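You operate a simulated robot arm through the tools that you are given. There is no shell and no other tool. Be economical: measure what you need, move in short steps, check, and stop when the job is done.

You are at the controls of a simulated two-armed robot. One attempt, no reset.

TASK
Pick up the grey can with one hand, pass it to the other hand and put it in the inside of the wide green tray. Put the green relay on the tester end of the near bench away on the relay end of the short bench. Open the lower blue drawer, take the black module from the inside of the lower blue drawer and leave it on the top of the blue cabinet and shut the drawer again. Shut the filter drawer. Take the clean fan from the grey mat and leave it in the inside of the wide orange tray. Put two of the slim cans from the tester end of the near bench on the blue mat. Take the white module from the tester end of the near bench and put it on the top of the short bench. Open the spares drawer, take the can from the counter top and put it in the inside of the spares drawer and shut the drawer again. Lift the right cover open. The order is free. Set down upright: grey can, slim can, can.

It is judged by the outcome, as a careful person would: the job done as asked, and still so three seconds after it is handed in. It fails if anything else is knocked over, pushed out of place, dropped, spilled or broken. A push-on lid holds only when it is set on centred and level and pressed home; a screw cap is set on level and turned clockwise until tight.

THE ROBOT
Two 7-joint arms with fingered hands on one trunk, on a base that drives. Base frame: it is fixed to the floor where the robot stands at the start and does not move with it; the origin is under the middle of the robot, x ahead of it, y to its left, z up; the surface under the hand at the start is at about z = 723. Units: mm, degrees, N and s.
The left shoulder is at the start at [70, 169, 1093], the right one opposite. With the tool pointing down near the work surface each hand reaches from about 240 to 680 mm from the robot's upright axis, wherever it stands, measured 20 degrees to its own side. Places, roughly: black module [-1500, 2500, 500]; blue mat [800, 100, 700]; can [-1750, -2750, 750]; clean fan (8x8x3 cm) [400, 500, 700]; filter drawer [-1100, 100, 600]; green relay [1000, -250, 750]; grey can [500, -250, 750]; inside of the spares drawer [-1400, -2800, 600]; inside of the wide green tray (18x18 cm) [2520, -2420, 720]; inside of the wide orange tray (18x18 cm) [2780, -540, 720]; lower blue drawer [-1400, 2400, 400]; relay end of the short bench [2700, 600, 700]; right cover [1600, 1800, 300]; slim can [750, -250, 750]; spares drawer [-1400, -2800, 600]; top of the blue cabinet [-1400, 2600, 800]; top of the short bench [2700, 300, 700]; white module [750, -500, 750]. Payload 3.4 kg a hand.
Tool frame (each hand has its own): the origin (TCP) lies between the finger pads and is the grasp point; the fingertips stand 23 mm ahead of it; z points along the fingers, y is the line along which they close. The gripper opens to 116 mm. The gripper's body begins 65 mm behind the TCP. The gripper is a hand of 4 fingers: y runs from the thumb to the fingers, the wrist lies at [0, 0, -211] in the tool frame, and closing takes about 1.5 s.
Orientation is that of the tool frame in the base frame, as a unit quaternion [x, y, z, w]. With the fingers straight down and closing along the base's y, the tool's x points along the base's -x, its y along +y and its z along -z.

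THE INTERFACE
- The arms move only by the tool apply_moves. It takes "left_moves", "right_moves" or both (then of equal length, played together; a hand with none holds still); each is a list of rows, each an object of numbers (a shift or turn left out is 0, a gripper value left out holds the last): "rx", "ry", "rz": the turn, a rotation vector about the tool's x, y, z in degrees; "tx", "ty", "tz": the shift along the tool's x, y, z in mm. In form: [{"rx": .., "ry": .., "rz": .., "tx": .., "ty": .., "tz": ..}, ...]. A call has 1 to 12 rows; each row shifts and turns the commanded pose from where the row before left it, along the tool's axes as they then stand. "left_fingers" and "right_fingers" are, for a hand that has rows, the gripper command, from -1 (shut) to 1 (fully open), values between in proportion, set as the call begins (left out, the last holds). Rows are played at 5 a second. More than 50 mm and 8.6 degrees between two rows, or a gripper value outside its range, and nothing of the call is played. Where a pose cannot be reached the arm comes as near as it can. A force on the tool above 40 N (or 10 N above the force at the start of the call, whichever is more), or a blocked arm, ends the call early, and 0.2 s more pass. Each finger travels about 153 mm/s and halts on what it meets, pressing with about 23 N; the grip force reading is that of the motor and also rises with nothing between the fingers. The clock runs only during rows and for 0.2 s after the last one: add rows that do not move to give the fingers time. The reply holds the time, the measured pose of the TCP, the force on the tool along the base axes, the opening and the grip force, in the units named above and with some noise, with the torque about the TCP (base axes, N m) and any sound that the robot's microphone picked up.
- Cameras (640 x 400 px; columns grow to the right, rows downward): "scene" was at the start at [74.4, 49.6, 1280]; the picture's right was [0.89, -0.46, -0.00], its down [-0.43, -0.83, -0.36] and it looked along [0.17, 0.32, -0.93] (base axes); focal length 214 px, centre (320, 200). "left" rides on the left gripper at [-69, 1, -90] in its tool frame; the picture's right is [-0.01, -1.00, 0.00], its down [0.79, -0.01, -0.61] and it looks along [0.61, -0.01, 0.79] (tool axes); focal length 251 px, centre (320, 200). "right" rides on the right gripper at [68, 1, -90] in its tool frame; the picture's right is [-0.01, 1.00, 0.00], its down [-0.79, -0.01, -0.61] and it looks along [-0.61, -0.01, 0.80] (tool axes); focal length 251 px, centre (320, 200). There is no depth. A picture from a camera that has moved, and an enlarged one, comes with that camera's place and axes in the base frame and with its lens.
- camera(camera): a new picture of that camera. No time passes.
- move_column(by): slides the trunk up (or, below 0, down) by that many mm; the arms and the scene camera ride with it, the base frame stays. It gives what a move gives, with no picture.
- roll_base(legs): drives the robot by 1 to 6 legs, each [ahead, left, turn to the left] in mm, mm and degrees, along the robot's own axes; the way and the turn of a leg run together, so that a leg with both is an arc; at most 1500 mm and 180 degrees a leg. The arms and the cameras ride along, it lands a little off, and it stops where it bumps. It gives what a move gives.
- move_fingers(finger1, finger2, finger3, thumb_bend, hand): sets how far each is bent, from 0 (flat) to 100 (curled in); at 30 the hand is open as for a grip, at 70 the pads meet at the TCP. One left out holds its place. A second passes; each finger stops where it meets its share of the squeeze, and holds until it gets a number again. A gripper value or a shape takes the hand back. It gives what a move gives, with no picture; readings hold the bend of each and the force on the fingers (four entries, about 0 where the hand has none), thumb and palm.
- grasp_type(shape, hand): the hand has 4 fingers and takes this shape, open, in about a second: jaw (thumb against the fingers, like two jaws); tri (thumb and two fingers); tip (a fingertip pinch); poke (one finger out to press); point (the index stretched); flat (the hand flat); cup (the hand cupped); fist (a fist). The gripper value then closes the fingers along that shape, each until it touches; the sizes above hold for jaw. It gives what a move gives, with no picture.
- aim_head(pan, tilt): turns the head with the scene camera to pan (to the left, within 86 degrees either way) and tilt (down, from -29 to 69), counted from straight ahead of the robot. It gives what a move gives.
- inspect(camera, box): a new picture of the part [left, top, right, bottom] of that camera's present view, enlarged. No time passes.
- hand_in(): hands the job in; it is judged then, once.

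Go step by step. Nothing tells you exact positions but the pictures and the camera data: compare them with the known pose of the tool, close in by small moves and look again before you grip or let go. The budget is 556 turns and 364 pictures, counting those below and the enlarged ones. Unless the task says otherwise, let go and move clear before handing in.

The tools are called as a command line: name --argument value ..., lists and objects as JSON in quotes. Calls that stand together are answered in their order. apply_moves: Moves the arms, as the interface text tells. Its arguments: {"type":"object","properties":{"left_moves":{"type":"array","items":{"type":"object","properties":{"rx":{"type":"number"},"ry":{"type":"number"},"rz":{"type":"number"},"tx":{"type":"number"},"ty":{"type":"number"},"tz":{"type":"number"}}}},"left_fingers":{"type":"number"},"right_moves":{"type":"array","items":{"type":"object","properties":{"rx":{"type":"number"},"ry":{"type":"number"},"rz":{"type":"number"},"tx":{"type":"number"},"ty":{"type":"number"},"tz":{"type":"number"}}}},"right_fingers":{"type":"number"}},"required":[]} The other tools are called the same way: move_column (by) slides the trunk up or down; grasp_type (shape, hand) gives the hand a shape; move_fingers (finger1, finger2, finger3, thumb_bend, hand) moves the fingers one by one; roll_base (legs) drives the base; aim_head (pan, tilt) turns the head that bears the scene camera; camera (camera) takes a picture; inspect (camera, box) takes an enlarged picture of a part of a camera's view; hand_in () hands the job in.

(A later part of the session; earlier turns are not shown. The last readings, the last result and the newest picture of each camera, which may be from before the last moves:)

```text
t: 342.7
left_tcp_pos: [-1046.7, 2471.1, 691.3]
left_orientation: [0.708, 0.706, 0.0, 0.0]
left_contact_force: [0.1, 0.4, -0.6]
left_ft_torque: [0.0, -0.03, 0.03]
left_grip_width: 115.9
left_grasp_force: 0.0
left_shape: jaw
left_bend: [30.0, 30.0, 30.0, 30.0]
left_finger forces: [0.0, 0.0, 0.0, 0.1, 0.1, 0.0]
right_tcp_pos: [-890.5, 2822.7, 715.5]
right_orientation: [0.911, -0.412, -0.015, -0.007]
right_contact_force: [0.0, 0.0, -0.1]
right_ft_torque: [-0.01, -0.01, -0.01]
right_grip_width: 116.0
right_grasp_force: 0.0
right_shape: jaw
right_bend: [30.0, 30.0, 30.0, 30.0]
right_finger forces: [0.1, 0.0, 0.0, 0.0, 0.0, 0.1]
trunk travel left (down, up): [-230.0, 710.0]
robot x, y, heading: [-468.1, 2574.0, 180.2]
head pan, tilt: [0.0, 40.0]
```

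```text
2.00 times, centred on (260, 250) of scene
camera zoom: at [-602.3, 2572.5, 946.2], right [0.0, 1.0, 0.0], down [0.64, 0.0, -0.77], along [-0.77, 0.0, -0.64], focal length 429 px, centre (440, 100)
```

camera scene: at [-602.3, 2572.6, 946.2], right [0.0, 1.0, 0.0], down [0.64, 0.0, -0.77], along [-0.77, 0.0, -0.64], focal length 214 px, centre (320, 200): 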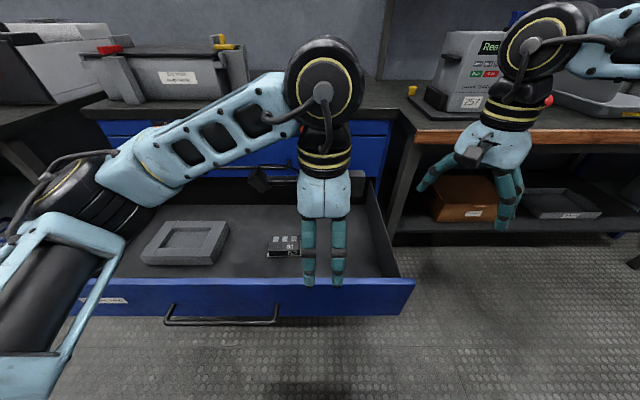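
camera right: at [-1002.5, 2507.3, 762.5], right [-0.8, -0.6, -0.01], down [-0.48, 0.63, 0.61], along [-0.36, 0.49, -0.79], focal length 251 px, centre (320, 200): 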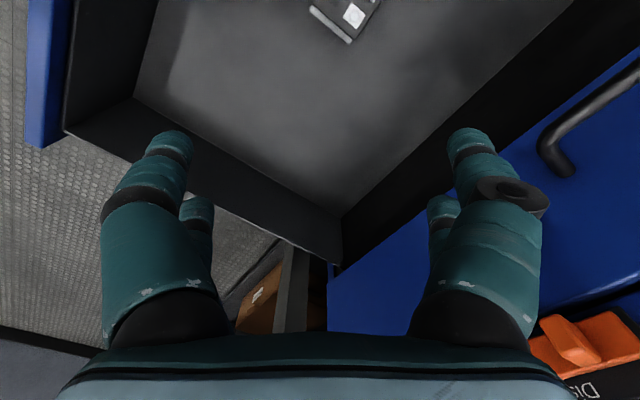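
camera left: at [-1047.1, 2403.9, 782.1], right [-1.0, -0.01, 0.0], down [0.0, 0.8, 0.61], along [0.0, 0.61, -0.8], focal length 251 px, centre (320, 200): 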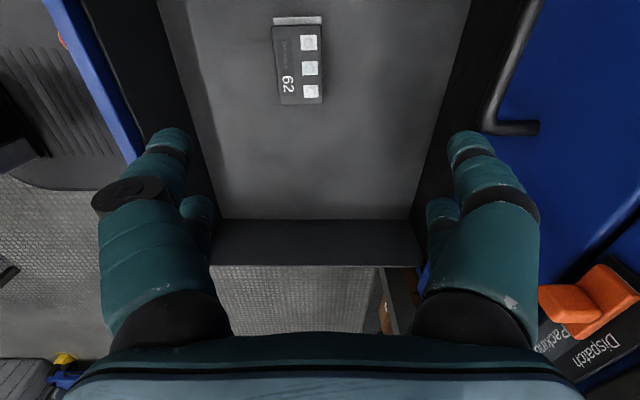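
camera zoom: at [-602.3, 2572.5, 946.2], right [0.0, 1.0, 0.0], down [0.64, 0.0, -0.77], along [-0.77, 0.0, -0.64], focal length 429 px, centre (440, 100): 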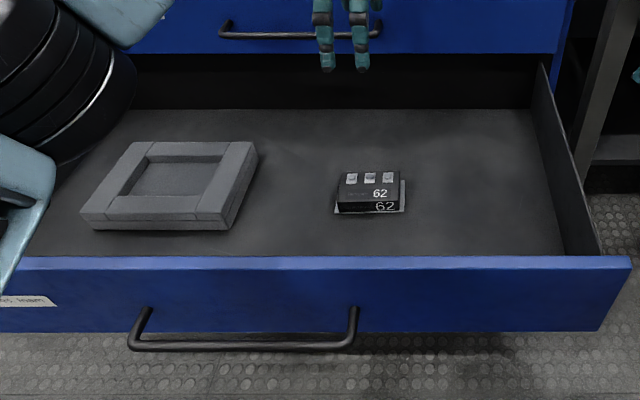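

apply_moves --left_moves '[{"tx": -11, "ty": 28}, {"tz": 45}, {"tz": 45}, {"tz": 45}, {"tz": 25}, {}]'

camera --camera "left"

inspect --camera "scene" --box '[100, 150, 420, 350]'

```text
t: 344.1
left_tcp_pos: [-1019.0, 2460.0, 530.6]
left_orientation: [0.707, 0.707, 0.0, 0.0]
left_contact_force: [0.1, 0.0, -0.3]
left_ft_torque: [0.02, 0.0, 0.01]
left_grip_width: 115.8
left_grasp_force: 0.1
left_shape: jaw
left_bend: [30.0, 30.0, 30.0, 30.0]
left_finger forces: [0.0, 0.0, 0.0, 0.0, 0.0, 0.1]
right_tcp_pos: [-890.0, 2823.0, 715.8]
right_orientation: [0.911, -0.411, -0.015, -0.008]
right_contact_force: [0.2, 0.0, -0.2]
right_ft_torque: [0.01, 0.01, -0.01]
right_grip_width: 115.6
right_grasp_force: 0.1
right_shape: jaw
right_bend: [30.0, 30.0, 30.0, 30.0]
right_finger forces: [0.1, 0.1, 0.1, 0.0, 0.1, 0.0]
trunk travel left (down, up): [-230.0, 710.0]
robot x, y, heading: [-463.6, 2571.6, 180.1]
head pan, tilt: [0.0, 40.0]
```

```text
172 pictures are left
camera left: at [-1018.0, 2392.3, 621.2], right [-1.0, -0.01, 0.0], down [-0.01, 0.8, 0.61], along [0.0, 0.61, -0.8], focal length 251 px, centre (320, 200)
```

left: 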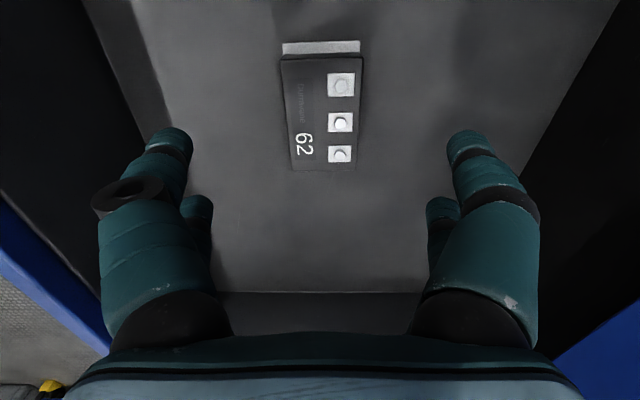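

```text
2.00 times, centred on (260, 250) of scene
camera zoom: at [-602.3, 2572.5, 946.2], right [0.0, 1.0, 0.0], down [0.64, 0.0, -0.77], along [-0.77, 0.0, -0.64], focal length 429 px, centre (440, 100)
```

zoom: 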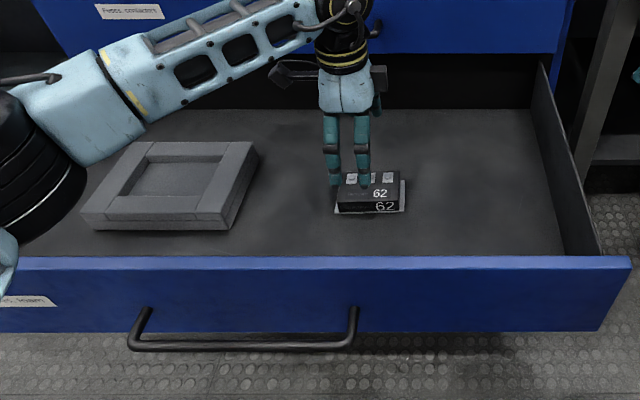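

apply_moves --left_moves '[{"tx": -3, "tz": 40}, {"tz": 40}, {"tz": 20}, {}]'

apply_moves --left_moves '[{"tz": 3}, {}]'

camera --camera "left"

```text
t: 345.1
left_tcp_pos: [-1018.5, 2457.4, 432.1]
left_orientation: [0.708, 0.707, 0.0, 0.0]
left_contact_force: [-0.2, -0.1, 0.1]
left_ft_torque: [0.0, 0.02, 0.0]
left_grip_width: 115.7
left_grasp_force: 0.0
left_shape: jaw
left_bend: [30.0, 30.0, 30.0, 30.0]
left_finger forces: [0.0, 0.1, 0.0, 0.1, 0.1, 0.0]
right_tcp_pos: [-891.5, 2823.1, 715.6]
right_orientation: [0.911, -0.411, -0.015, -0.008]
right_contact_force: [-0.3, -0.3, 0.0]
right_ft_torque: [-0.01, -0.04, -0.01]
right_grip_width: 115.9
right_grasp_force: 0.2
right_shape: jaw
right_bend: [30.0, 30.0, 30.0, 30.0]
right_finger forces: [0.0, 0.0, 0.0, 0.1, 0.0, 0.1]
trunk travel left (down, up): [-230.0, 710.0]
robot x, y, heading: [-462.8, 2571.4, 179.5]
head pan, tilt: [0.0, 40.0]
```

```text
t: 345.7
left_tcp_pos: [-1016.7, 2458.3, 429.1]
left_orientation: [0.708, 0.706, 0.0, 0.0]
left_contact_force: [0.8, -1.1, 0.2]
left_ft_torque: [-0.03, -0.01, -0.01]
left_grip_width: 116.0
left_grasp_force: 0.0
left_shape: jaw
left_bend: [30.0, 30.0, 30.0, 30.0]
left_finger forces: [0.1, 0.0, 0.0, 0.0, 0.0, 0.0]
right_tcp_pos: [-890.2, 2823.0, 716.2]
right_orientation: [0.911, -0.412, -0.015, -0.007]
right_contact_force: [0.5, 0.5, 0.2]
right_ft_torque: [0.0, 0.0, -0.01]
right_grip_width: 115.8
right_grasp_force: 0.0
right_shape: jaw
right_bend: [30.0, 30.0, 30.0, 30.0]
right_finger forces: [0.0, 0.0, 0.0, 0.0, 0.0, 0.0]
trunk travel left (down, up): [-230.0, 710.0]
robot x, y, heading: [-471.1, 2571.2, 179.6]
head pan, tilt: [0.0, 40.0]
```

```text
170 pictures are left
camera left: at [-1017.9, 2390.1, 518.4], right [-1.0, -0.01, 0.0], down [-0.01, 0.8, 0.61], along [0.0, 0.61, -0.8], focal length 251 px, centre (320, 200)
```

left: 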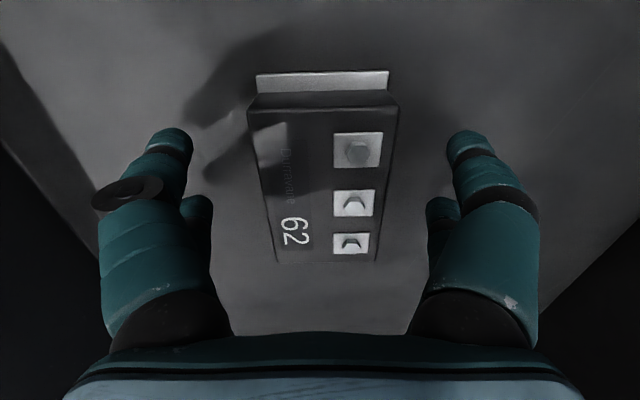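

apply_moves --left_moves '[{}, {}, {}, {}, {}, {}, {}]' --left_fingers -1

apply_moves --left_moves '[{"tz": -20}, {"tz": -40}, {"tz": -45}, {"tz": -45}, {"tz": -45}, {"tz": -45}, {}]'

camera --camera "left"

camera --camera "scene"

```text
t: 347.3
left_tcp_pos: [-1018.2, 2457.7, 428.5]
left_orientation: [0.708, 0.707, 0.0, -0.001]
left_contact_force: [0.1, -0.4, -0.5]
left_ft_torque: [0.02, 0.02, 0.02]
left_grip_width: 54.2
left_grasp_force: 23.3
left_shape: jaw
left_bend: [73.0, 73.0, 72.0, 76.0]
left_finger forces: [20.9, 21.2, 20.9, 0.0, 20.9, 0.0]
right_tcp_pos: [-889.4, 2822.8, 714.9]
right_orientation: [0.911, -0.411, -0.016, -0.008]
right_contact_force: [0.9, 1.2, -0.2]
right_ft_torque: [0.0, 0.03, 0.0]
right_grip_width: 116.1
right_grasp_force: 0.0
right_shape: jaw
right_bend: [30.0, 30.0, 30.0, 30.0]
right_finger forces: [0.0, 0.0, 0.0, 0.0, 0.0, 0.0]
trunk travel left (down, up): [-230.0, 710.0]
robot x, y, heading: [-464.9, 2567.8, 179.8]
head pan, tilt: [0.0, 40.0]
```

```text
t: 348.9
left_tcp_pos: [-1017.9, 2456.4, 669.2]
left_orientation: [0.708, 0.706, 0.001, 0.001]
left_contact_force: [0.8, -0.6, -2.7]
left_ft_torque: [-0.01, -0.01, 0.01]
left_grip_width: 53.9
left_grasp_force: 23.3
left_shape: jaw
left_bend: [73.0, 73.0, 72.0, 76.0]
left_finger forces: [20.9, 21.1, 20.9, 0.1, 21.0, 0.0]
right_tcp_pos: [-891.4, 2824.1, 714.9]
right_orientation: [0.911, -0.411, -0.015, -0.008]
right_contact_force: [-0.9, 0.0, 0.2]
right_ft_torque: [-0.02, -0.03, 0.01]
right_grip_width: 115.6
right_grasp_force: 0.0
right_shape: jaw
right_bend: [30.0, 30.0, 30.0, 30.0]
right_finger forces: [0.0, 0.1, 0.1, 0.0, 0.1, 0.0]
trunk travel left (down, up): [-230.0, 710.0]
robot x, y, heading: [-465.0, 2571.5, 180.0]
head pan, tilt: [0.0, 40.0]
```

```text
169 pictures are left
camera left: at [-1017.6, 2390.1, 759.0], right [-1.0, -0.01, 0.0], down [-0.01, 0.8, 0.61], along [0.0, 0.61, -0.8], focal length 251 px, centre (320, 200)
```

left: 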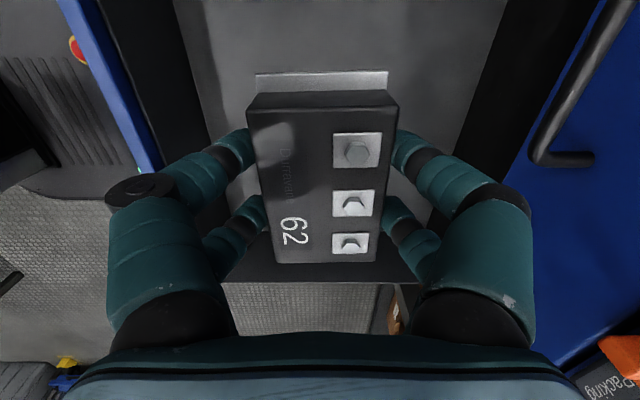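

```text
168 pictures are left
camera scene: at [-602.8, 2572.4, 946.0], right [0.0, 1.0, 0.0], down [0.64, 0.0, -0.77], along [-0.77, 0.0, -0.64], focal length 214 px, centre (320, 200)
```

scene: 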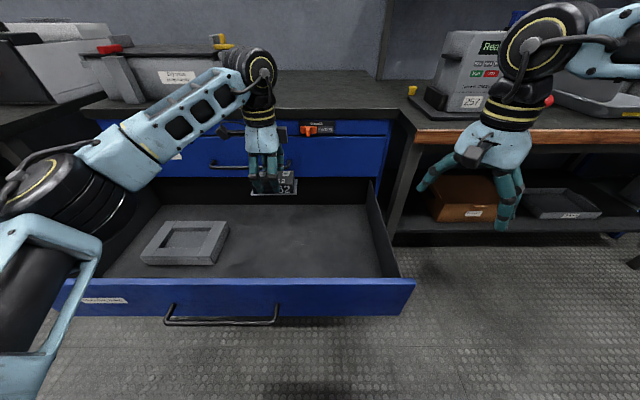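

The module is held. Before placing it I shut the drawer: tuck the left arm and bring the closed right hand in front of the drawer.

apply_moves --left_moves '[{"ty": 40, "tz": -20}, {"ty": 40, "tz": -20}, {"ty": 40, "tz": -20}, {"ty": 40, "tz": -20}, {"ty": 40}, {"ty": 40}, {"ty": 30}, {}]' --right_moves '[{"rz": -8}, {"rz": -8}, {"rz": -8}, {"rz": -8}, {"rz": -8}, {"rz": -8}, {}, {}]' --right_fingers -1

apply_moves --right_moves '[{"tx": 40, "ty": 15}, {"tx": 40, "ty": 15}, {"tx": 40, "ty": 15}, {"tx": 30}, {"tz": 40}, {"tz": 40}, {"tz": 40}, {"tz": 40}, {}]'

camera --camera "scene"

```text
t: 350.7
left_tcp_pos: [-749.5, 2456.0, 745.9]
left_orientation: [0.708, 0.706, 0.0, 0.001]
left_contact_force: [-0.1, 0.4, -3.8]
left_ft_torque: [-0.04, -0.01, 0.0]
left_grip_width: 53.8
left_grasp_force: 23.2
left_shape: jaw
left_bend: [73.0, 73.0, 72.0, 76.0]
left_finger forces: [21.0, 21.4, 21.3, 0.0, 21.2, 0.0]
right_tcp_pos: [-889.2, 2824.3, 714.8]
right_orientation: [1.0, -0.006, -0.01, -0.014]
right_contact_force: [-0.6, 0.8, -0.9]
right_ft_torque: [0.0, 0.01, -0.01]
right_grip_width: 0.0
right_grasp_force: 22.7
right_shape: jaw
right_bend: [61.0, 62.0, 62.0, 62.0]
right_finger forces: [0.0, 0.1, 0.0, 0.1, 0.1, 0.0]
trunk travel left (down, up): [-230.0, 710.0]
robot x, y, heading: [-468.2, 2573.3, 179.8]
head pan, tilt: [0.0, 40.0]
```

```text
t: 352.7
left_tcp_pos: [-748.2, 2456.9, 746.8]
left_orientation: [0.708, 0.706, 0.0, 0.0]
left_contact_force: [-0.1, -0.1, -3.4]
left_ft_torque: [-0.01, -0.02, 0.06]
left_grip_width: 54.1
left_grasp_force: 23.1
left_shape: jaw
left_bend: [73.0, 73.0, 72.0, 76.0]
left_finger forces: [20.9, 21.3, 21.2, 0.1, 21.2, 0.1]
right_tcp_pos: [-768.1, 2778.6, 556.9]
right_orientation: [1.0, -0.006, -0.009, -0.014]
right_contact_force: [0.1, 0.1, -1.1]
right_ft_torque: [0.01, 0.01, -0.01]
right_grip_width: 0.0
right_grasp_force: 22.5
right_shape: jaw
right_bend: [61.0, 62.0, 62.0, 62.0]
right_finger forces: [0.1, 0.0, 0.0, 0.0, 0.0, 0.0]
right hand out of reach, approached as far as the arm can: row 7, 8
trunk travel left (down, up): [-230.0, 710.0]
robot x, y, heading: [-467.2, 2573.7, 179.7]
head pan, tilt: [0.0, 40.0]
```

```text
167 pictures are left
camera scene: at [-602.5, 2572.5, 946.1], right [0.0, 1.0, 0.0], down [0.64, 0.0, -0.77], along [-0.77, 0.0, -0.64], focal length 214 px, centre (320, 200)
```

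scene: 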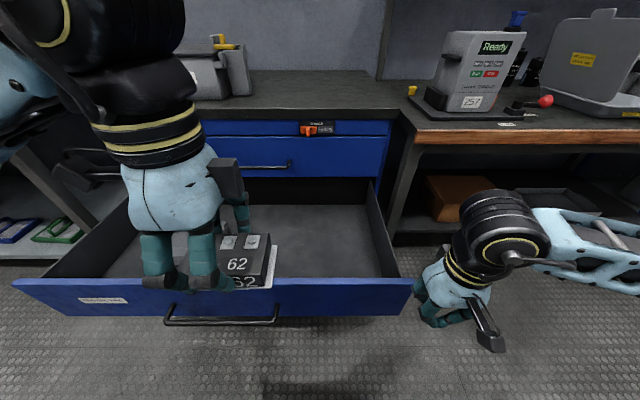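

apply_moves --right_moves '[{"tx": 20, "ty": 40}, {"ty": 40}, {"ty": 40}, {"tz": 30}, {"tz": 30}, {}]'

camera --camera "scene"

camera --camera "right"

```text
t: 354.1
left_tcp_pos: [-748.4, 2456.7, 747.5]
left_orientation: [0.707, 0.707, 0.001, -0.001]
left_contact_force: [0.0, 0.1, -2.9]
left_ft_torque: [-0.02, -0.03, 0.0]
left_grip_width: 53.9
left_grasp_force: 23.3
left_shape: jaw
left_bend: [73.0, 73.0, 72.0, 76.0]
left_finger forces: [21.0, 21.3, 21.0, 0.0, 21.2, 0.0]
right_tcp_pos: [-760.7, 2667.2, 495.8]
right_orientation: [1.0, -0.005, -0.011, -0.014]
right_contact_force: [-0.1, 0.5, -0.3]
right_ft_torque: [-0.04, -0.02, 0.01]
right_grip_width: 0.1
right_grasp_force: 22.5
right_shape: jaw
right_bend: [61.0, 62.0, 62.0, 62.0]
right_finger forces: [0.0, 0.0, 0.0, 0.0, 0.0, 0.0]
right hand out of reach, approached as far as the arm can: row 1
trunk travel left (down, up): [-230.0, 710.0]
robot x, y, heading: [-468.2, 2574.1, 180.0]
head pan, tilt: [0.0, 40.0]
```

```text
166 pictures are left
camera scene: at [-602.5, 2572.5, 946.1], right [0.0, 1.0, 0.0], down [0.64, 0.0, -0.77], along [-0.77, 0.0, -0.64], focal length 214 px, centre (320, 200)
```

scene: 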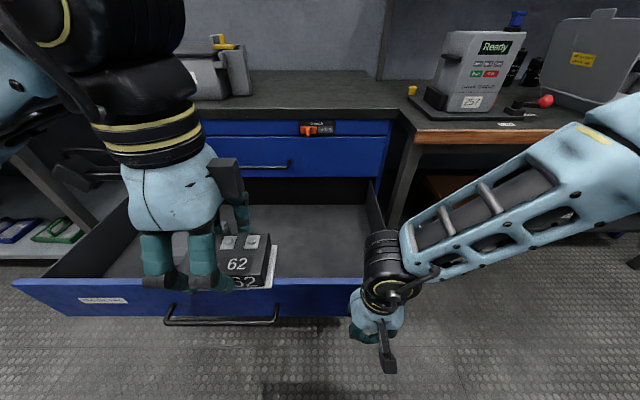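

```text
165 pictures are left
camera right: at [-691.1, 2664.4, 583.8], right [-0.02, -1.0, -0.03], down [-0.78, 0.0, 0.62], along [-0.62, 0.03, -0.78], focal length 251 px, centre (320, 200)
```

right: 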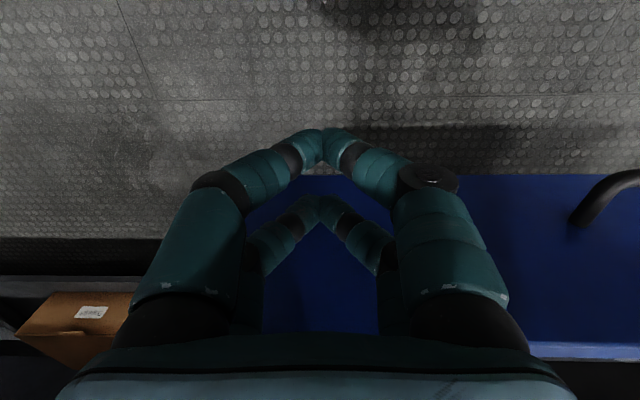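

apply_moves --right_moves '[{"ry": -6}, {"ry": -6}, {"ry": -6}, {}]'

roll_base --legs '[[150, 0, 0]]'

camera --camera "scene"

```text
t: 355.1
left_tcp_pos: [-749.0, 2457.4, 747.8]
left_orientation: [0.708, 0.706, 0.0, 0.0]
left_contact_force: [-0.4, 0.6, -3.6]
left_ft_torque: [-0.02, -0.01, -0.01]
left_grip_width: 53.8
left_grasp_force: 22.6
left_shape: jaw
left_bend: [73.0, 73.0, 72.0, 76.0]
left_finger forces: [20.9, 21.4, 21.1, 0.0, 21.1, 0.0]
right_tcp_pos: [-771.3, 2661.7, 494.4]
right_orientation: [0.99, -0.003, -0.139, -0.013]
right_contact_force: [-0.4, 0.0, 0.3]
right_ft_torque: [-0.02, 0.02, -0.01]
right_grip_width: 0.2
right_grasp_force: 23.0
right_shape: jaw
right_bend: [61.0, 62.0, 62.0, 62.0]
right_finger forces: [0.0, 0.1, 0.0, 0.0, 0.0, 0.0]
right hand out of reach, approached as far as the arm can: row 2, 3
trunk travel left (down, up): [-230.0, 710.0]
robot x, y, heading: [-464.5, 2574.8, 179.9]
head pan, tilt: [0.0, 40.0]
```

```text
t: 356.5
left_tcp_pos: [-898.7, 2457.5, 747.3]
left_orientation: [0.708, 0.706, 0.001, 0.001]
left_contact_force: [0.0, 0.5, -4.0]
left_ft_torque: [-0.03, -0.04, 0.0]
left_grip_width: 54.2
left_grasp_force: 22.8
left_shape: jaw
left_bend: [73.0, 73.0, 72.0, 76.0]
left_finger forces: [21.0, 21.4, 21.0, 0.0, 21.3, 0.0]
right_tcp_pos: [-919.8, 2662.7, 493.7]
right_orientation: [0.99, -0.004, -0.137, -0.013]
right_contact_force: [-0.1, 0.1, -0.9]
right_ft_torque: [0.03, -0.02, 0.05]
right_grip_width: 0.2
right_grasp_force: 22.7
right_shape: jaw
right_bend: [61.0, 63.0, 62.0, 62.0]
right_finger forces: [0.0, 0.0, 0.1, 0.1, 0.1, 0.1]
trunk travel left (down, up): [-230.0, 710.0]
robot x, y, heading: [-617.0, 2572.6, 179.9]
head pan, tilt: [0.0, 40.0]
```

```text
164 pictures are left
camera scene: at [-753.6, 2572.7, 946.0], right [0.0, 1.0, 0.0], down [0.64, 0.0, -0.77], along [-0.77, 0.0, -0.64], focal length 214 px, centre (320, 200)
```

scene: 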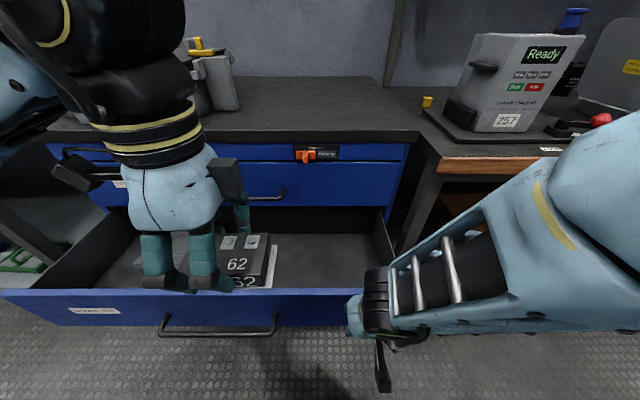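

The drawer moves in. I raise the left hand with the module above counter height before continuing.

apply_moves --left_moves '[{"tx": 20, "tz": -40}, {"tx": 25, "tz": -40}, {"tx": 25, "tz": -40}, {"tz": -30}, {}]'

roll_base --legs '[[150, 0, 0], [60, 0, 0]]'

camera --camera "scene"

```text
t: 357.7
left_tcp_pos: [-899.5, 2528.4, 897.5]
left_orientation: [0.708, 0.706, 0.0, 0.001]
left_contact_force: [0.1, -1.0, -3.7]
left_ft_torque: [-0.05, 0.0, -0.01]
left_grip_width: 53.9
left_grasp_force: 23.0
left_shape: jaw
left_bend: [73.0, 73.0, 72.0, 76.0]
left_finger forces: [20.7, 21.3, 21.1, 0.0, 21.1, 0.0]
right_tcp_pos: [-920.1, 2662.5, 493.6]
right_orientation: [0.99, -0.003, -0.138, -0.012]
right_contact_force: [0.3, -0.4, 0.3]
right_ft_torque: [-0.02, 0.01, -0.01]
right_grip_width: 0.0
right_grasp_force: 22.7
right_shape: jaw
right_bend: [61.0, 63.0, 62.0, 62.0]
right_finger forces: [0.1, 0.0, 0.0, 0.0, 0.0, 0.0]
trunk travel left (down, up): [-230.0, 710.0]
robot x, y, heading: [-615.6, 2573.2, 179.8]
head pan, tilt: [0.0, 40.0]
```

```text
t: 359.7
left_tcp_pos: [-1110.8, 2527.1, 896.9]
left_orientation: [0.708, 0.706, 0.001, 0.0]
left_contact_force: [0.6, -0.4, -3.9]
left_ft_torque: [0.0, -0.01, 0.0]
left_grip_width: 54.0
left_grasp_force: 23.3
left_shape: jaw
left_bend: [73.0, 73.0, 72.0, 76.0]
left_finger forces: [20.8, 21.4, 21.1, 0.0, 21.2, 0.0]
right_tcp_pos: [-1131.5, 2664.5, 494.5]
right_orientation: [0.99, -0.004, -0.138, -0.014]
right_contact_force: [-1.0, -0.6, -0.2]
right_ft_torque: [0.0, -0.03, 0.04]
right_grip_width: 0.0
right_grasp_force: 22.3
right_shape: jaw
right_bend: [61.0, 63.0, 62.0, 62.0]
right_finger forces: [0.0, 0.0, 0.1, 0.0, 0.0, 0.1]
trunk travel left (down, up): [-230.0, 710.0]
robot x, y, heading: [-825.9, 2571.9, 180.0]
head pan, tilt: [0.0, 40.0]
```

```text
163 pictures are left
camera scene: at [-965.4, 2573.4, 946.0], right [0.0, 1.0, 0.0], down [0.64, 0.0, -0.77], along [-0.77, 0.0, -0.64], focal length 214 px, centre (320, 200)
```

scene: 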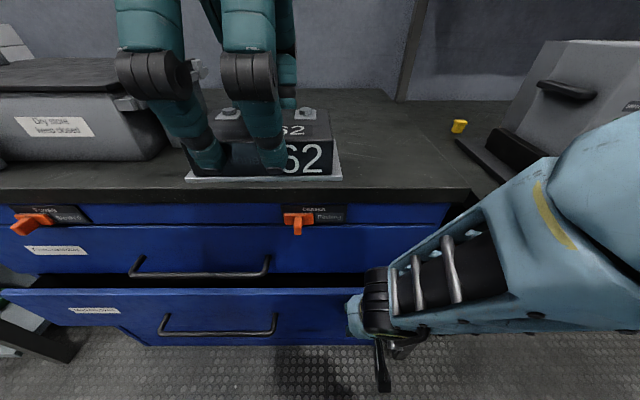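

roll_base --legs '[[40, 0, 0]]'

roll_base --legs '[[20, 0, 0]]'

camera --camera "scene"

```text
t: 360.5
left_tcp_pos: [-1150.7, 2528.9, 895.6]
left_orientation: [0.709, 0.706, 0.001, 0.001]
left_contact_force: [-0.8, 0.3, -3.9]
left_ft_torque: [-0.04, -0.01, -0.02]
left_grip_width: 54.1
left_grasp_force: 23.3
left_shape: jaw
left_bend: [73.0, 73.0, 72.0, 76.0]
left_finger forces: [20.9, 21.4, 21.1, 0.1, 21.2, 0.0]
right_tcp_pos: [-1172.6, 2664.2, 493.4]
right_orientation: [0.99, -0.004, -0.138, -0.014]
right_contact_force: [0.4, -0.1, -1.1]
right_ft_torque: [-0.01, 0.02, 0.02]
right_grip_width: 0.0
right_grasp_force: 23.1
right_shape: jaw
right_bend: [61.0, 63.0, 62.0, 62.0]
right_finger forces: [0.0, 0.0, 0.0, 0.0, 0.0, 0.0]
trunk travel left (down, up): [-230.0, 710.0]
robot x, y, heading: [-864.5, 2572.3, 179.9]
head pan, tilt: [0.0, 40.0]
```

```text
t: 361.4
left_tcp_pos: [-1164.1, 2527.7, 895.5]
left_orientation: [0.709, 0.706, 0.0, 0.001]
left_contact_force: [-0.5, -0.4, -3.5]
left_ft_torque: [0.0, 0.0, -0.02]
left_grip_width: 54.1
left_grasp_force: 22.9
left_shape: jaw
left_bend: [73.0, 73.0, 72.0, 76.0]
left_finger forces: [21.0, 21.3, 21.1, 0.1, 21.2, 0.0]
right_tcp_pos: [-1181.3, 2664.2, 491.6]
right_orientation: [0.991, -0.001, -0.133, -0.015]
right_contact_force: [5.0, 0.2, 0.8]
right_ft_torque: [0.0, -0.07, 0.01]
right_grip_width: 0.0
right_grasp_force: 22.8
right_shape: jaw
right_bend: [61.0, 64.0, 63.0, 62.0]
right_finger forces: [0.0, 0.0, 0.0, 0.0, 0.0, 0.0]
trunk travel left (down, up): [-230.0, 710.0]
robot x, y, heading: [-880.6, 2570.7, 179.8]
head pan, tilt: [0.0, 40.0]
stopped in leg 1: the force on the tool passed its limit at 70 N (the readings are from after the stop); the commanded pose is now the measured one
```

```text
162 pictures are left
camera scene: at [-1017.8, 2573.6, 946.2], right [0.0, 1.0, 0.0], down [0.64, 0.0, -0.77], along [-0.77, 0.0, -0.64], focal length 214 px, centre (320, 200)
```

scene: 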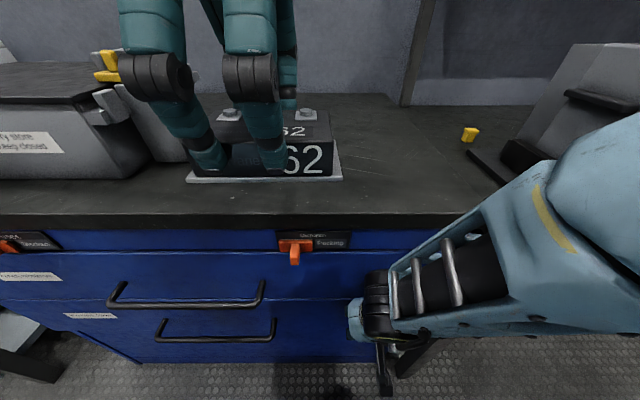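

The drawer is shut. Now I move the module over the cabinet top.

apply_moves --left_moves '[{"tx": 15, "ty": -34}, {"tx": 15, "ty": -34}, {"tx": 10, "ty": -34}, {"ty": -34}, {}]' --right_moves '[{"tx": 20, "tz": -5}, {"tx": 20, "tz": -5}, {}, {}, {}]'

camera --camera "left"

camera --camera "scene"

```text
t: 362.6
left_tcp_pos: [-1298.9, 2571.0, 896.0]
left_orientation: [0.709, 0.705, -0.001, -0.002]
left_contact_force: [-0.6, -0.3, -3.6]
left_ft_torque: [0.0, 0.04, -0.07]
left_grip_width: 53.8
left_grasp_force: 23.2
left_shape: jaw
left_bend: [73.0, 73.0, 72.0, 76.0]
left_finger forces: [21.2, 21.8, 21.6, 0.0, 21.5, 0.1]
right_tcp_pos: [-1175.3, 2656.4, 488.5]
right_orientation: [0.992, -0.001, -0.129, -0.014]
right_contact_force: [0.5, -0.7, -0.4]
right_ft_torque: [0.0, -0.01, 0.02]
right_grip_width: 0.0
right_grasp_force: 23.4
right_shape: jaw
right_bend: [61.0, 64.0, 63.0, 62.0]
right_finger forces: [0.0, 0.1, 0.0, 0.0, 0.1, 0.0]
right hand out of reach, approached as far as the arm can: row 1, 2
trunk travel left (down, up): [-230.0, 710.0]
robot x, y, heading: [-885.3, 2570.0, 179.6]
head pan, tilt: [0.0, 40.0]
```

```text
161 pictures are left
camera left: at [-1299.4, 2501.7, 985.1], right [-1.0, 0.0, 0.0], down [0.0, 0.79, 0.61], along [0.0, 0.61, -0.79], focal length 251 px, centre (320, 200)
```

left: 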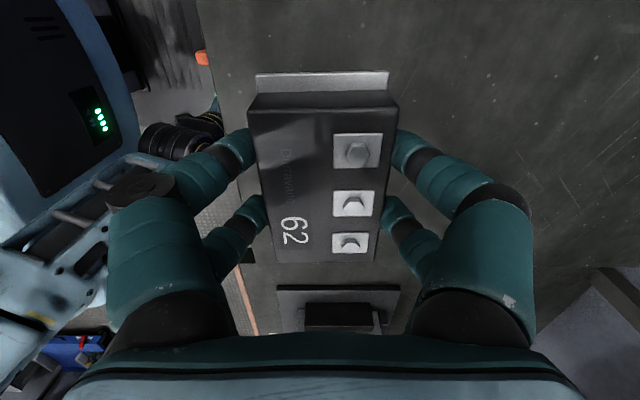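

```text
160 pictures are left
camera scene: at [-1018.5, 2573.4, 946.1], right [0.0, 1.0, 0.0], down [0.64, 0.0, -0.77], along [-0.77, 0.0, -0.64], focal length 214 px, centre (320, 200)
```

scene: 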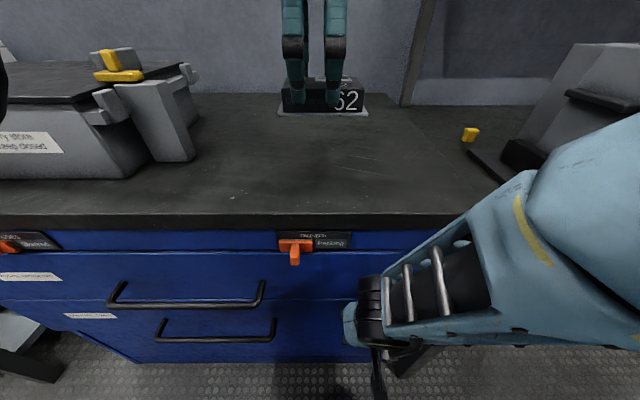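

apply_moves --left_moves '[{"tz": 30}, {"tz": 22}, {}]'

apply_moves --left_moves '[{"tz": 4}, {}]'

apply_moves --left_moves '[{"tz": 4}, {}]'

camera --camera "scene"

```text
t: 363.4
left_tcp_pos: [-1299.6, 2570.5, 843.5]
left_orientation: [0.708, 0.706, -0.001, 0.0]
left_contact_force: [0.2, 0.4, -3.8]
left_ft_torque: [-0.03, -0.04, 0.0]
left_grip_width: 53.9
left_grasp_force: 23.0
left_shape: jaw
left_bend: [73.0, 73.0, 72.0, 76.0]
left_finger forces: [20.9, 21.4, 21.1, 0.1, 21.2, 0.0]
right_tcp_pos: [-1174.6, 2655.9, 489.1]
right_orientation: [0.992, -0.001, -0.129, -0.014]
right_contact_force: [0.2, -0.4, 0.7]
right_ft_torque: [-0.04, 0.0, 0.0]
right_grip_width: 0.0
right_grasp_force: 23.3
right_shape: jaw
right_bend: [61.0, 64.0, 63.0, 62.0]
right_finger forces: [0.0, 0.0, 0.0, 0.1, 0.0, 0.0]
trunk travel left (down, up): [-230.0, 710.0]
robot x, y, heading: [-879.4, 2572.0, 180.0]
head pan, tilt: [0.0, 40.0]
```

```text
t: 364.0
left_tcp_pos: [-1299.5, 2568.1, 839.5]
left_orientation: [0.709, 0.706, 0.0, 0.0]
left_contact_force: [-0.4, -0.1, -4.0]
left_ft_torque: [-0.03, -0.01, 0.02]
left_grip_width: 53.9
left_grasp_force: 22.7
left_shape: jaw
left_bend: [73.0, 73.0, 72.0, 76.0]
left_finger forces: [20.9, 21.5, 21.2, 0.1, 21.2, 0.0]
right_tcp_pos: [-1174.9, 2655.4, 488.2]
right_orientation: [0.992, -0.001, -0.129, -0.014]
right_contact_force: [0.0, -0.4, 0.2]
right_ft_torque: [0.01, 0.0, -0.03]
right_grip_width: 0.0
right_grasp_force: 22.9
right_shape: jaw
right_bend: [61.0, 64.0, 63.0, 62.0]
right_finger forces: [0.1, 0.1, 0.0, 0.0, 0.0, 0.0]
trunk travel left (down, up): [-230.0, 710.0]
robot x, y, heading: [-877.4, 2571.0, 179.7]
head pan, tilt: [0.0, 40.0]
```

```text
t: 364.6
left_tcp_pos: [-1300.9, 2568.1, 836.0]
left_orientation: [0.708, 0.706, 0.0, 0.001]
left_contact_force: [-0.5, 0.0, -2.9]
left_ft_torque: [-0.01, -0.04, -0.01]
left_grip_width: 54.0
left_grasp_force: 23.2
left_shape: jaw
left_bend: [73.0, 73.0, 72.0, 76.0]
left_finger forces: [20.9, 21.6, 21.2, 0.0, 21.2, 0.0]
right_tcp_pos: [-1174.8, 2654.7, 487.7]
right_orientation: [0.992, -0.001, -0.129, -0.014]
right_contact_force: [0.0, 0.7, -0.4]
right_ft_torque: [0.02, 0.02, -0.01]
right_grip_width: 0.0
right_grasp_force: 22.7
right_shape: jaw
right_bend: [61.0, 64.0, 63.0, 62.0]
right_finger forces: [0.1, 0.0, 0.0, 0.0, 0.0, 0.0]
trunk travel left (down, up): [-230.0, 710.0]
robot x, y, heading: [-879.0, 2572.3, 179.7]
head pan, tilt: [0.0, 40.0]
```

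```text
159 pictures are left
camera scene: at [-1018.3, 2573.7, 946.1], right [0.0, 1.0, 0.0], down [0.64, 0.0, -0.77], along [-0.77, 0.0, -0.64], focal length 214 px, centre (320, 200)
```

scene: 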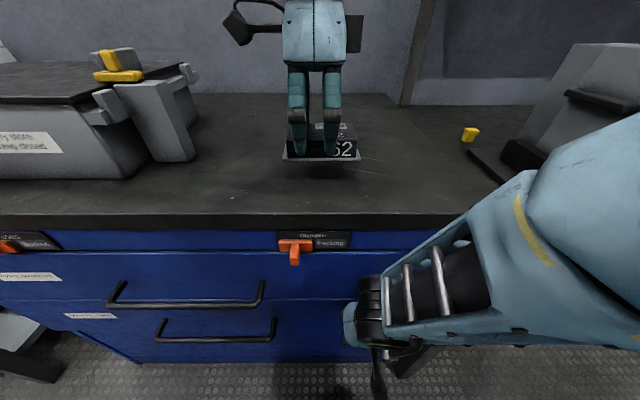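

apply_moves --left_moves '[{"tz": 4}, {}]'

apply_moves --left_moves '[{"tz": 4}, {}]'

apply_moves --left_moves '[{"tz": 4}, {}]'

inspect --camera "scene" --box '[240, 80, 400, 180]'

```text
t: 365.2
left_tcp_pos: [-1299.5, 2568.7, 832.3]
left_orientation: [0.708, 0.706, -0.001, 0.0]
left_contact_force: [0.4, -0.4, -2.6]
left_ft_torque: [-0.03, -0.01, -0.01]
left_grip_width: 54.0
left_grasp_force: 22.8
left_shape: jaw
left_bend: [73.0, 73.0, 72.0, 76.0]
left_finger forces: [20.9, 21.5, 21.2, 0.1, 21.2, 0.1]
right_tcp_pos: [-1174.5, 2656.6, 487.1]
right_orientation: [0.991, 0.0, -0.129, -0.014]
right_contact_force: [0.3, -0.2, -0.1]
right_ft_torque: [-0.02, 0.03, 0.0]
right_grip_width: 0.0
right_grasp_force: 22.7
right_shape: jaw
right_bend: [61.0, 64.0, 63.0, 62.0]
right_finger forces: [0.1, 0.1, 0.0, 0.0, 0.0, 0.0]
trunk travel left (down, up): [-230.0, 710.0]
robot x, y, heading: [-879.3, 2573.8, 180.0]
head pan, tilt: [0.0, 40.0]
```

```text
t: 365.8
left_tcp_pos: [-1298.6, 2569.2, 827.9]
left_orientation: [0.708, 0.706, 0.001, 0.002]
left_contact_force: [0.9, 0.9, -3.3]
left_ft_torque: [-0.01, 0.0, 0.01]
left_grip_width: 54.0
left_grasp_force: 23.1
left_shape: jaw
left_bend: [73.0, 73.0, 72.0, 76.0]
left_finger forces: [20.9, 21.6, 21.1, 0.1, 21.2, 0.1]
right_tcp_pos: [-1174.9, 2655.1, 488.3]
right_orientation: [0.992, -0.001, -0.129, -0.015]
right_contact_force: [0.1, 0.9, 0.5]
right_ft_torque: [-0.02, 0.0, -0.02]
right_grip_width: 0.0
right_grasp_force: 22.7
right_shape: jaw
right_bend: [61.0, 64.0, 63.0, 62.0]
right_finger forces: [0.0, 0.0, 0.0, 0.0, 0.0, 0.0]
trunk travel left (down, up): [-230.0, 710.0]
robot x, y, heading: [-880.5, 2574.4, 179.9]
head pan, tilt: [0.0, 40.0]
```

```text
t: 366.4
left_tcp_pos: [-1299.6, 2568.9, 824.3]
left_orientation: [0.708, 0.706, 0.0, 0.002]
left_contact_force: [-0.6, 0.4, -2.5]
left_ft_torque: [0.02, -0.02, 0.03]
left_grip_width: 53.8
left_grasp_force: 22.7
left_shape: jaw
left_bend: [73.0, 73.0, 72.0, 76.0]
left_finger forces: [20.9, 21.4, 21.1, 0.1, 21.2, 0.0]
right_tcp_pos: [-1174.1, 2655.6, 488.2]
right_orientation: [0.992, -0.001, -0.128, -0.013]
right_contact_force: [0.6, 0.0, 0.1]
right_ft_torque: [0.0, 0.02, -0.02]
right_grip_width: 0.0
right_grasp_force: 23.4
right_shape: jaw
right_bend: [61.0, 64.0, 63.0, 62.0]
right_finger forces: [0.0, 0.0, 0.0, 0.1, 0.0, 0.0]
trunk travel left (down, up): [-230.0, 710.0]
robot x, y, heading: [-876.9, 2570.6, 179.8]
head pan, tilt: [0.0, 40.0]
```

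```text
4.00 times, centred on (320, 130) of scene
camera zoom: at [-1018.3, 2573.7, 946.1], right [0.0, 1.0, 0.0], down [0.64, 0.0, -0.77], along [-0.77, 0.0, -0.64], focal length 858 px, centre (320, 480)
```

zoom: 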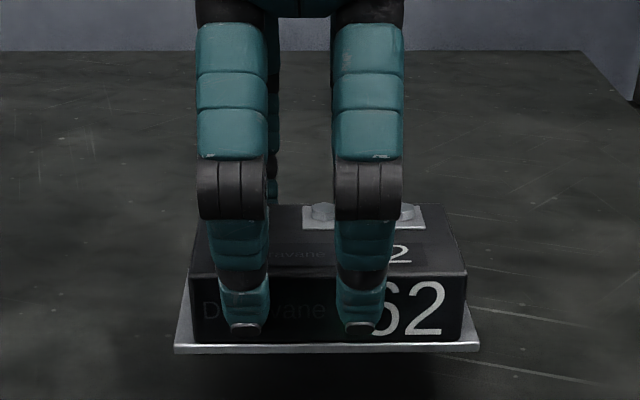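

apply_moves --left_moves '[{"tz": 5}, {}]'

apply_moves --left_moves '[{"tz": 5}, {}]'

apply_moves --left_moves '[{"tz": 4}, {}]'

inspect --camera "scene" --box '[240, 80, 400, 180]'

```text
t: 367.0
left_tcp_pos: [-1300.2, 2568.9, 819.6]
left_orientation: [0.708, 0.706, 0.0, 0.001]
left_contact_force: [-0.7, 0.0, -3.2]
left_ft_torque: [0.0, 0.0, 0.0]
left_grip_width: 54.0
left_grasp_force: 22.8
left_shape: jaw
left_bend: [73.0, 73.0, 72.0, 76.0]
left_finger forces: [20.9, 21.6, 21.2, 0.1, 21.2, 0.0]
right_tcp_pos: [-1175.4, 2656.2, 487.8]
right_orientation: [0.992, 0.0, -0.129, -0.014]
right_contact_force: [0.9, 0.2, 0.3]
right_ft_torque: [0.01, 0.0, 0.01]
right_grip_width: 0.0
right_grasp_force: 23.1
right_shape: jaw
right_bend: [61.0, 64.0, 63.0, 62.0]
right_finger forces: [0.0, 0.1, 0.1, 0.0, 0.0, 0.1]
trunk travel left (down, up): [-230.0, 710.0]
robot x, y, heading: [-878.5, 2574.8, 179.8]
head pan, tilt: [0.0, 40.0]
```

```text
t: 367.6
left_tcp_pos: [-1299.8, 2568.7, 814.8]
left_orientation: [0.708, 0.706, 0.0, 0.002]
left_contact_force: [0.6, 0.4, -3.0]
left_ft_torque: [-0.05, -0.01, 0.0]
left_grip_width: 54.1
left_grasp_force: 22.8
left_shape: jaw
left_bend: [73.0, 73.0, 72.0, 76.0]
left_finger forces: [20.9, 21.4, 21.2, 0.1, 21.2, 0.1]
right_tcp_pos: [-1175.9, 2656.2, 488.4]
right_orientation: [0.992, 0.0, -0.129, -0.013]
right_contact_force: [0.1, -0.4, 0.8]
right_ft_torque: [-0.03, -0.02, 0.02]
right_grip_width: 0.0
right_grasp_force: 22.9
right_shape: jaw
right_bend: [61.0, 64.0, 63.0, 62.0]
right_finger forces: [0.0, 0.0, 0.0, 0.0, 0.1, 0.0]
trunk travel left (down, up): [-230.0, 710.0]
robot x, y, heading: [-881.7, 2573.7, 179.8]
head pan, tilt: [0.0, 40.0]
```

```text
t: 368.2
left_tcp_pos: [-1300.7, 2568.4, 810.5]
left_orientation: [0.708, 0.706, 0.0, 0.002]
left_contact_force: [-0.4, 0.0, -3.5]
left_ft_torque: [-0.02, -0.03, -0.02]
left_grip_width: 53.8
left_grasp_force: 23.6
left_shape: jaw
left_bend: [73.0, 73.0, 72.0, 76.0]
left_finger forces: [20.9, 21.4, 21.2, 0.0, 21.3, 0.0]
right_tcp_pos: [-1174.9, 2656.0, 488.2]
right_orientation: [0.992, -0.001, -0.129, -0.014]
right_contact_force: [-0.6, -0.4, 0.0]
right_ft_torque: [0.0, -0.01, 0.0]
right_grip_width: 0.3
right_grasp_force: 22.7
right_shape: jaw
right_bend: [61.0, 64.0, 63.0, 62.0]
right_finger forces: [0.1, 0.1, 0.0, 0.1, 0.0, 0.0]
trunk travel left (down, up): [-230.0, 710.0]
robot x, y, heading: [-883.4, 2574.3, 179.7]
head pan, tilt: [0.0, 40.0]
```

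```text
4.00 times, centred on (320, 130) of scene
camera zoom: at [-1018.3, 2573.7, 946.1], right [0.0, 1.0, 0.0], down [0.64, 0.0, -0.77], along [-0.77, 0.0, -0.64], focal length 858 px, centre (320, 480)
```

zoom: 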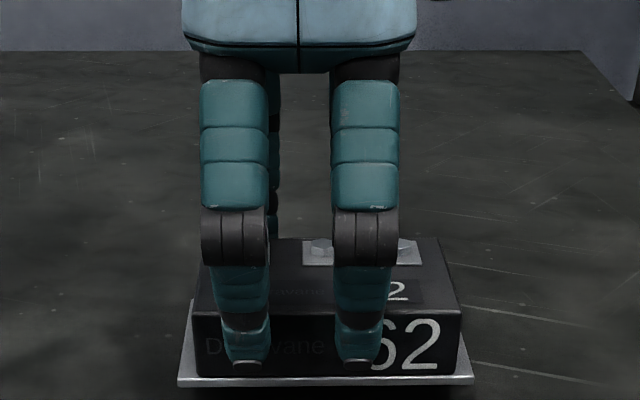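

apply_moves --left_moves '[{"tz": 4}, {}]'

apply_moves --left_moves '[{"tz": 3}, {}]'

apply_moves --left_moves '[{"tz": 3}, {}]'

```text
t: 368.8
left_tcp_pos: [-1300.1, 2569.1, 805.2]
left_orientation: [0.709, 0.706, 0.0, 0.002]
left_contact_force: [-0.5, 0.3, -4.3]
left_ft_torque: [-0.01, -0.01, -0.01]
left_grip_width: 53.9
left_grasp_force: 23.0
left_shape: jaw
left_bend: [73.0, 73.0, 72.0, 76.0]
left_finger forces: [20.7, 21.5, 21.0, 0.0, 21.3, 0.0]
right_tcp_pos: [-1175.3, 2656.2, 488.1]
right_orientation: [0.992, -0.001, -0.129, -0.014]
right_contact_force: [-0.8, 0.2, -0.5]
right_ft_torque: [-0.02, -0.02, 0.02]
right_grip_width: 0.0
right_grasp_force: 23.0
right_shape: jaw
right_bend: [61.0, 64.0, 63.0, 62.0]
right_finger forces: [0.0, 0.0, 0.0, 0.0, 0.1, 0.0]
trunk travel left (down, up): [-230.0, 710.0]
robot x, y, heading: [-884.0, 2572.3, 179.9]
head pan, tilt: [0.0, 40.0]
```

```text
t: 369.4
left_tcp_pos: [-1299.9, 2568.0, 803.8]
left_orientation: [0.708, 0.706, -0.001, 0.002]
left_contact_force: [0.8, 0.0, -2.9]
left_ft_torque: [-0.03, 0.02, 0.0]
left_grip_width: 53.8
left_grasp_force: 22.8
left_shape: jaw
left_bend: [73.0, 73.0, 72.0, 76.0]
left_finger forces: [20.8, 21.5, 21.1, 0.0, 21.4, 0.0]
right_tcp_pos: [-1174.6, 2655.8, 488.1]
right_orientation: [0.992, -0.001, -0.129, -0.014]
right_contact_force: [-0.5, -0.5, 0.2]
right_ft_torque: [0.0, 0.0, 0.0]
right_grip_width: 0.0
right_grasp_force: 23.4
right_shape: jaw
right_bend: [61.0, 64.0, 63.0, 62.0]
right_finger forces: [0.0, 0.0, 0.0, 0.0, 0.0, 0.0]
trunk travel left (down, up): [-230.0, 710.0]
robot x, y, heading: [-882.4, 2577.4, 179.8]
head pan, tilt: [0.0, 40.0]
```

```text
t: 370.0
left_tcp_pos: [-1301.5, 2569.6, 799.5]
left_orientation: [0.708, 0.706, 0.0, 0.001]
left_contact_force: [0.2, -0.5, -2.6]
left_ft_torque: [-0.02, -0.01, 0.02]
left_grip_width: 53.7
left_grasp_force: 23.7
left_shape: jaw
left_bend: [73.0, 73.0, 72.0, 76.0]
left_finger forces: [20.8, 21.6, 20.9, 0.0, 21.4, 0.0]
right_tcp_pos: [-1175.7, 2656.4, 488.0]
right_orientation: [0.992, -0.001, -0.128, -0.013]
right_contact_force: [0.0, 0.3, 0.7]
right_ft_torque: [-0.01, -0.02, -0.01]
right_grip_width: 0.0
right_grasp_force: 22.7
right_shape: jaw
right_bend: [61.0, 64.0, 63.0, 62.0]
right_finger forces: [0.1, 0.0, 0.0, 0.0, 0.0, 0.1]
trunk travel left (down, up): [-230.0, 710.0]
robot x, y, heading: [-878.0, 2573.9, 179.9]
head pan, tilt: [0.0, 40.0]
```

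apply_moves --left_moves '[{"tz": 3}, {}]'

apply_moves --left_moves '[{"tz": 3}, {}]'

apply_moves --left_moves '[{"tz": 3}, {}]'

apply_moves --left_moves '[{"tz": 3}, {}]'

```text
t: 370.6
left_tcp_pos: [-1302.0, 2567.4, 796.9]
left_orientation: [0.708, 0.706, 0.0, 0.0]
left_contact_force: [0.3, -0.6, -0.3]
left_ft_torque: [0.08, 0.07, 0.02]
left_grip_width: 53.9
left_grasp_force: 22.7
left_shape: jaw
left_bend: [73.0, 73.0, 72.0, 76.0]
left_finger forces: [20.9, 21.7, 21.4, 0.0, 21.1, 0.0]
right_tcp_pos: [-1175.4, 2656.1, 487.8]
right_orientation: [0.992, -0.001, -0.129, -0.014]
right_contact_force: [0.4, 0.6, -0.5]
right_ft_torque: [-0.02, 0.02, 0.0]
right_grip_width: 0.1
right_grasp_force: 22.5
right_shape: jaw
right_bend: [61.0, 64.0, 63.0, 62.0]
right_finger forces: [0.1, 0.0, 0.0, 0.0, 0.0, 0.0]
trunk travel left (down, up): [-230.0, 710.0]
robot x, y, heading: [-884.2, 2571.7, 179.9]
head pan, tilt: [0.0, 40.0]
```

```text
t: 371.2
left_tcp_pos: [-1299.7, 2568.2, 796.4]
left_orientation: [0.708, 0.706, -0.001, -0.001]
left_contact_force: [-5.0, -1.2, 23.3]
left_ft_torque: [0.03, 0.24, -0.02]
left_grip_width: 54.3
left_grasp_force: 23.1
left_shape: jaw
left_bend: [73.0, 73.0, 72.0, 76.0]
left_finger forces: [21.9, 22.8, 24.6, 0.1, 25.0, 0.0]
right_tcp_pos: [-1175.3, 2656.5, 489.9]
right_orientation: [0.991, -0.001, -0.13, -0.014]
right_contact_force: [-0.4, -1.0, 0.4]
right_ft_torque: [-0.02, 0.05, 0.03]
right_grip_width: 0.1
right_grasp_force: 22.8
right_shape: jaw
right_bend: [61.0, 64.0, 63.0, 62.0]
right_finger forces: [0.0, 0.0, 0.0, 0.1, 0.0, 0.0]
trunk travel left (down, up): [-230.0, 710.0]
robot x, y, heading: [-882.5, 2571.9, 180.0]
head pan, tilt: [0.0, 40.0]
```

```text
t: 371.6
left_tcp_pos: [-1298.0, 2568.5, 795.7]
left_orientation: [0.708, 0.706, -0.001, -0.004]
left_contact_force: [1.0, -2.6, 22.4]
left_ft_torque: [-0.07, 0.13, -0.02]
left_grip_width: 55.0
left_grasp_force: 23.3
left_shape: jaw
left_bend: [74.0, 74.0, 73.0, 76.0]
left_finger forces: [24.0, 24.5, 23.4, 0.0, 24.4, 0.1]
right_tcp_pos: [-1174.1, 2654.5, 488.9]
right_orientation: [0.991, -0.001, -0.131, -0.013]
right_contact_force: [0.3, 0.1, -0.2]
right_ft_torque: [0.02, -0.05, 0.0]
right_grip_width: 0.3
right_grasp_force: 23.3
right_shape: jaw
right_bend: [61.0, 64.0, 63.0, 62.0]
right_finger forces: [0.0, 0.0, 0.0, 0.1, 0.0, 0.0]
trunk travel left (down, up): [-230.0, 710.0]
robot x, y, heading: [-881.5, 2574.6, 179.9]
head pan, tilt: [0.0, 40.0]
stopped in row 2 (left hand): the force on the tool passed its limit at 42 N (the readings are from after the stop); the commanded pose is now the measured one
```

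```text
t: 372.0
left_tcp_pos: [-1298.8, 2568.6, 795.5]
left_orientation: [0.707, 0.707, -0.001, -0.007]
left_contact_force: [2.7, -2.6, 23.0]
left_ft_torque: [-0.1, -0.08, -0.03]
left_grip_width: 54.4
left_grasp_force: 22.9
left_shape: jaw
left_bend: [74.0, 74.0, 73.0, 76.0]
left_finger forces: [24.2, 24.6, 22.6, 0.0, 23.8, 0.1]
right_tcp_pos: [-1173.4, 2655.4, 490.0]
right_orientation: [0.991, -0.001, -0.132, -0.013]
right_contact_force: [-0.5, -0.1, 0.8]
right_ft_torque: [-0.01, 0.01, -0.02]
right_grip_width: 0.0
right_grasp_force: 23.2
right_shape: jaw
right_bend: [61.0, 64.0, 63.0, 62.0]
right_finger forces: [0.0, 0.0, 0.1, 0.0, 0.1, 0.0]
trunk travel left (down, up): [-230.0, 710.0]
robot x, y, heading: [-880.6, 2572.3, 180.0]
head pan, tilt: [0.0, 40.0]
stopped in row 2 (left hand): the force on the tool passed its limit at 43 N (the readings are from after the stop); the commanded pose is now the measured one
```

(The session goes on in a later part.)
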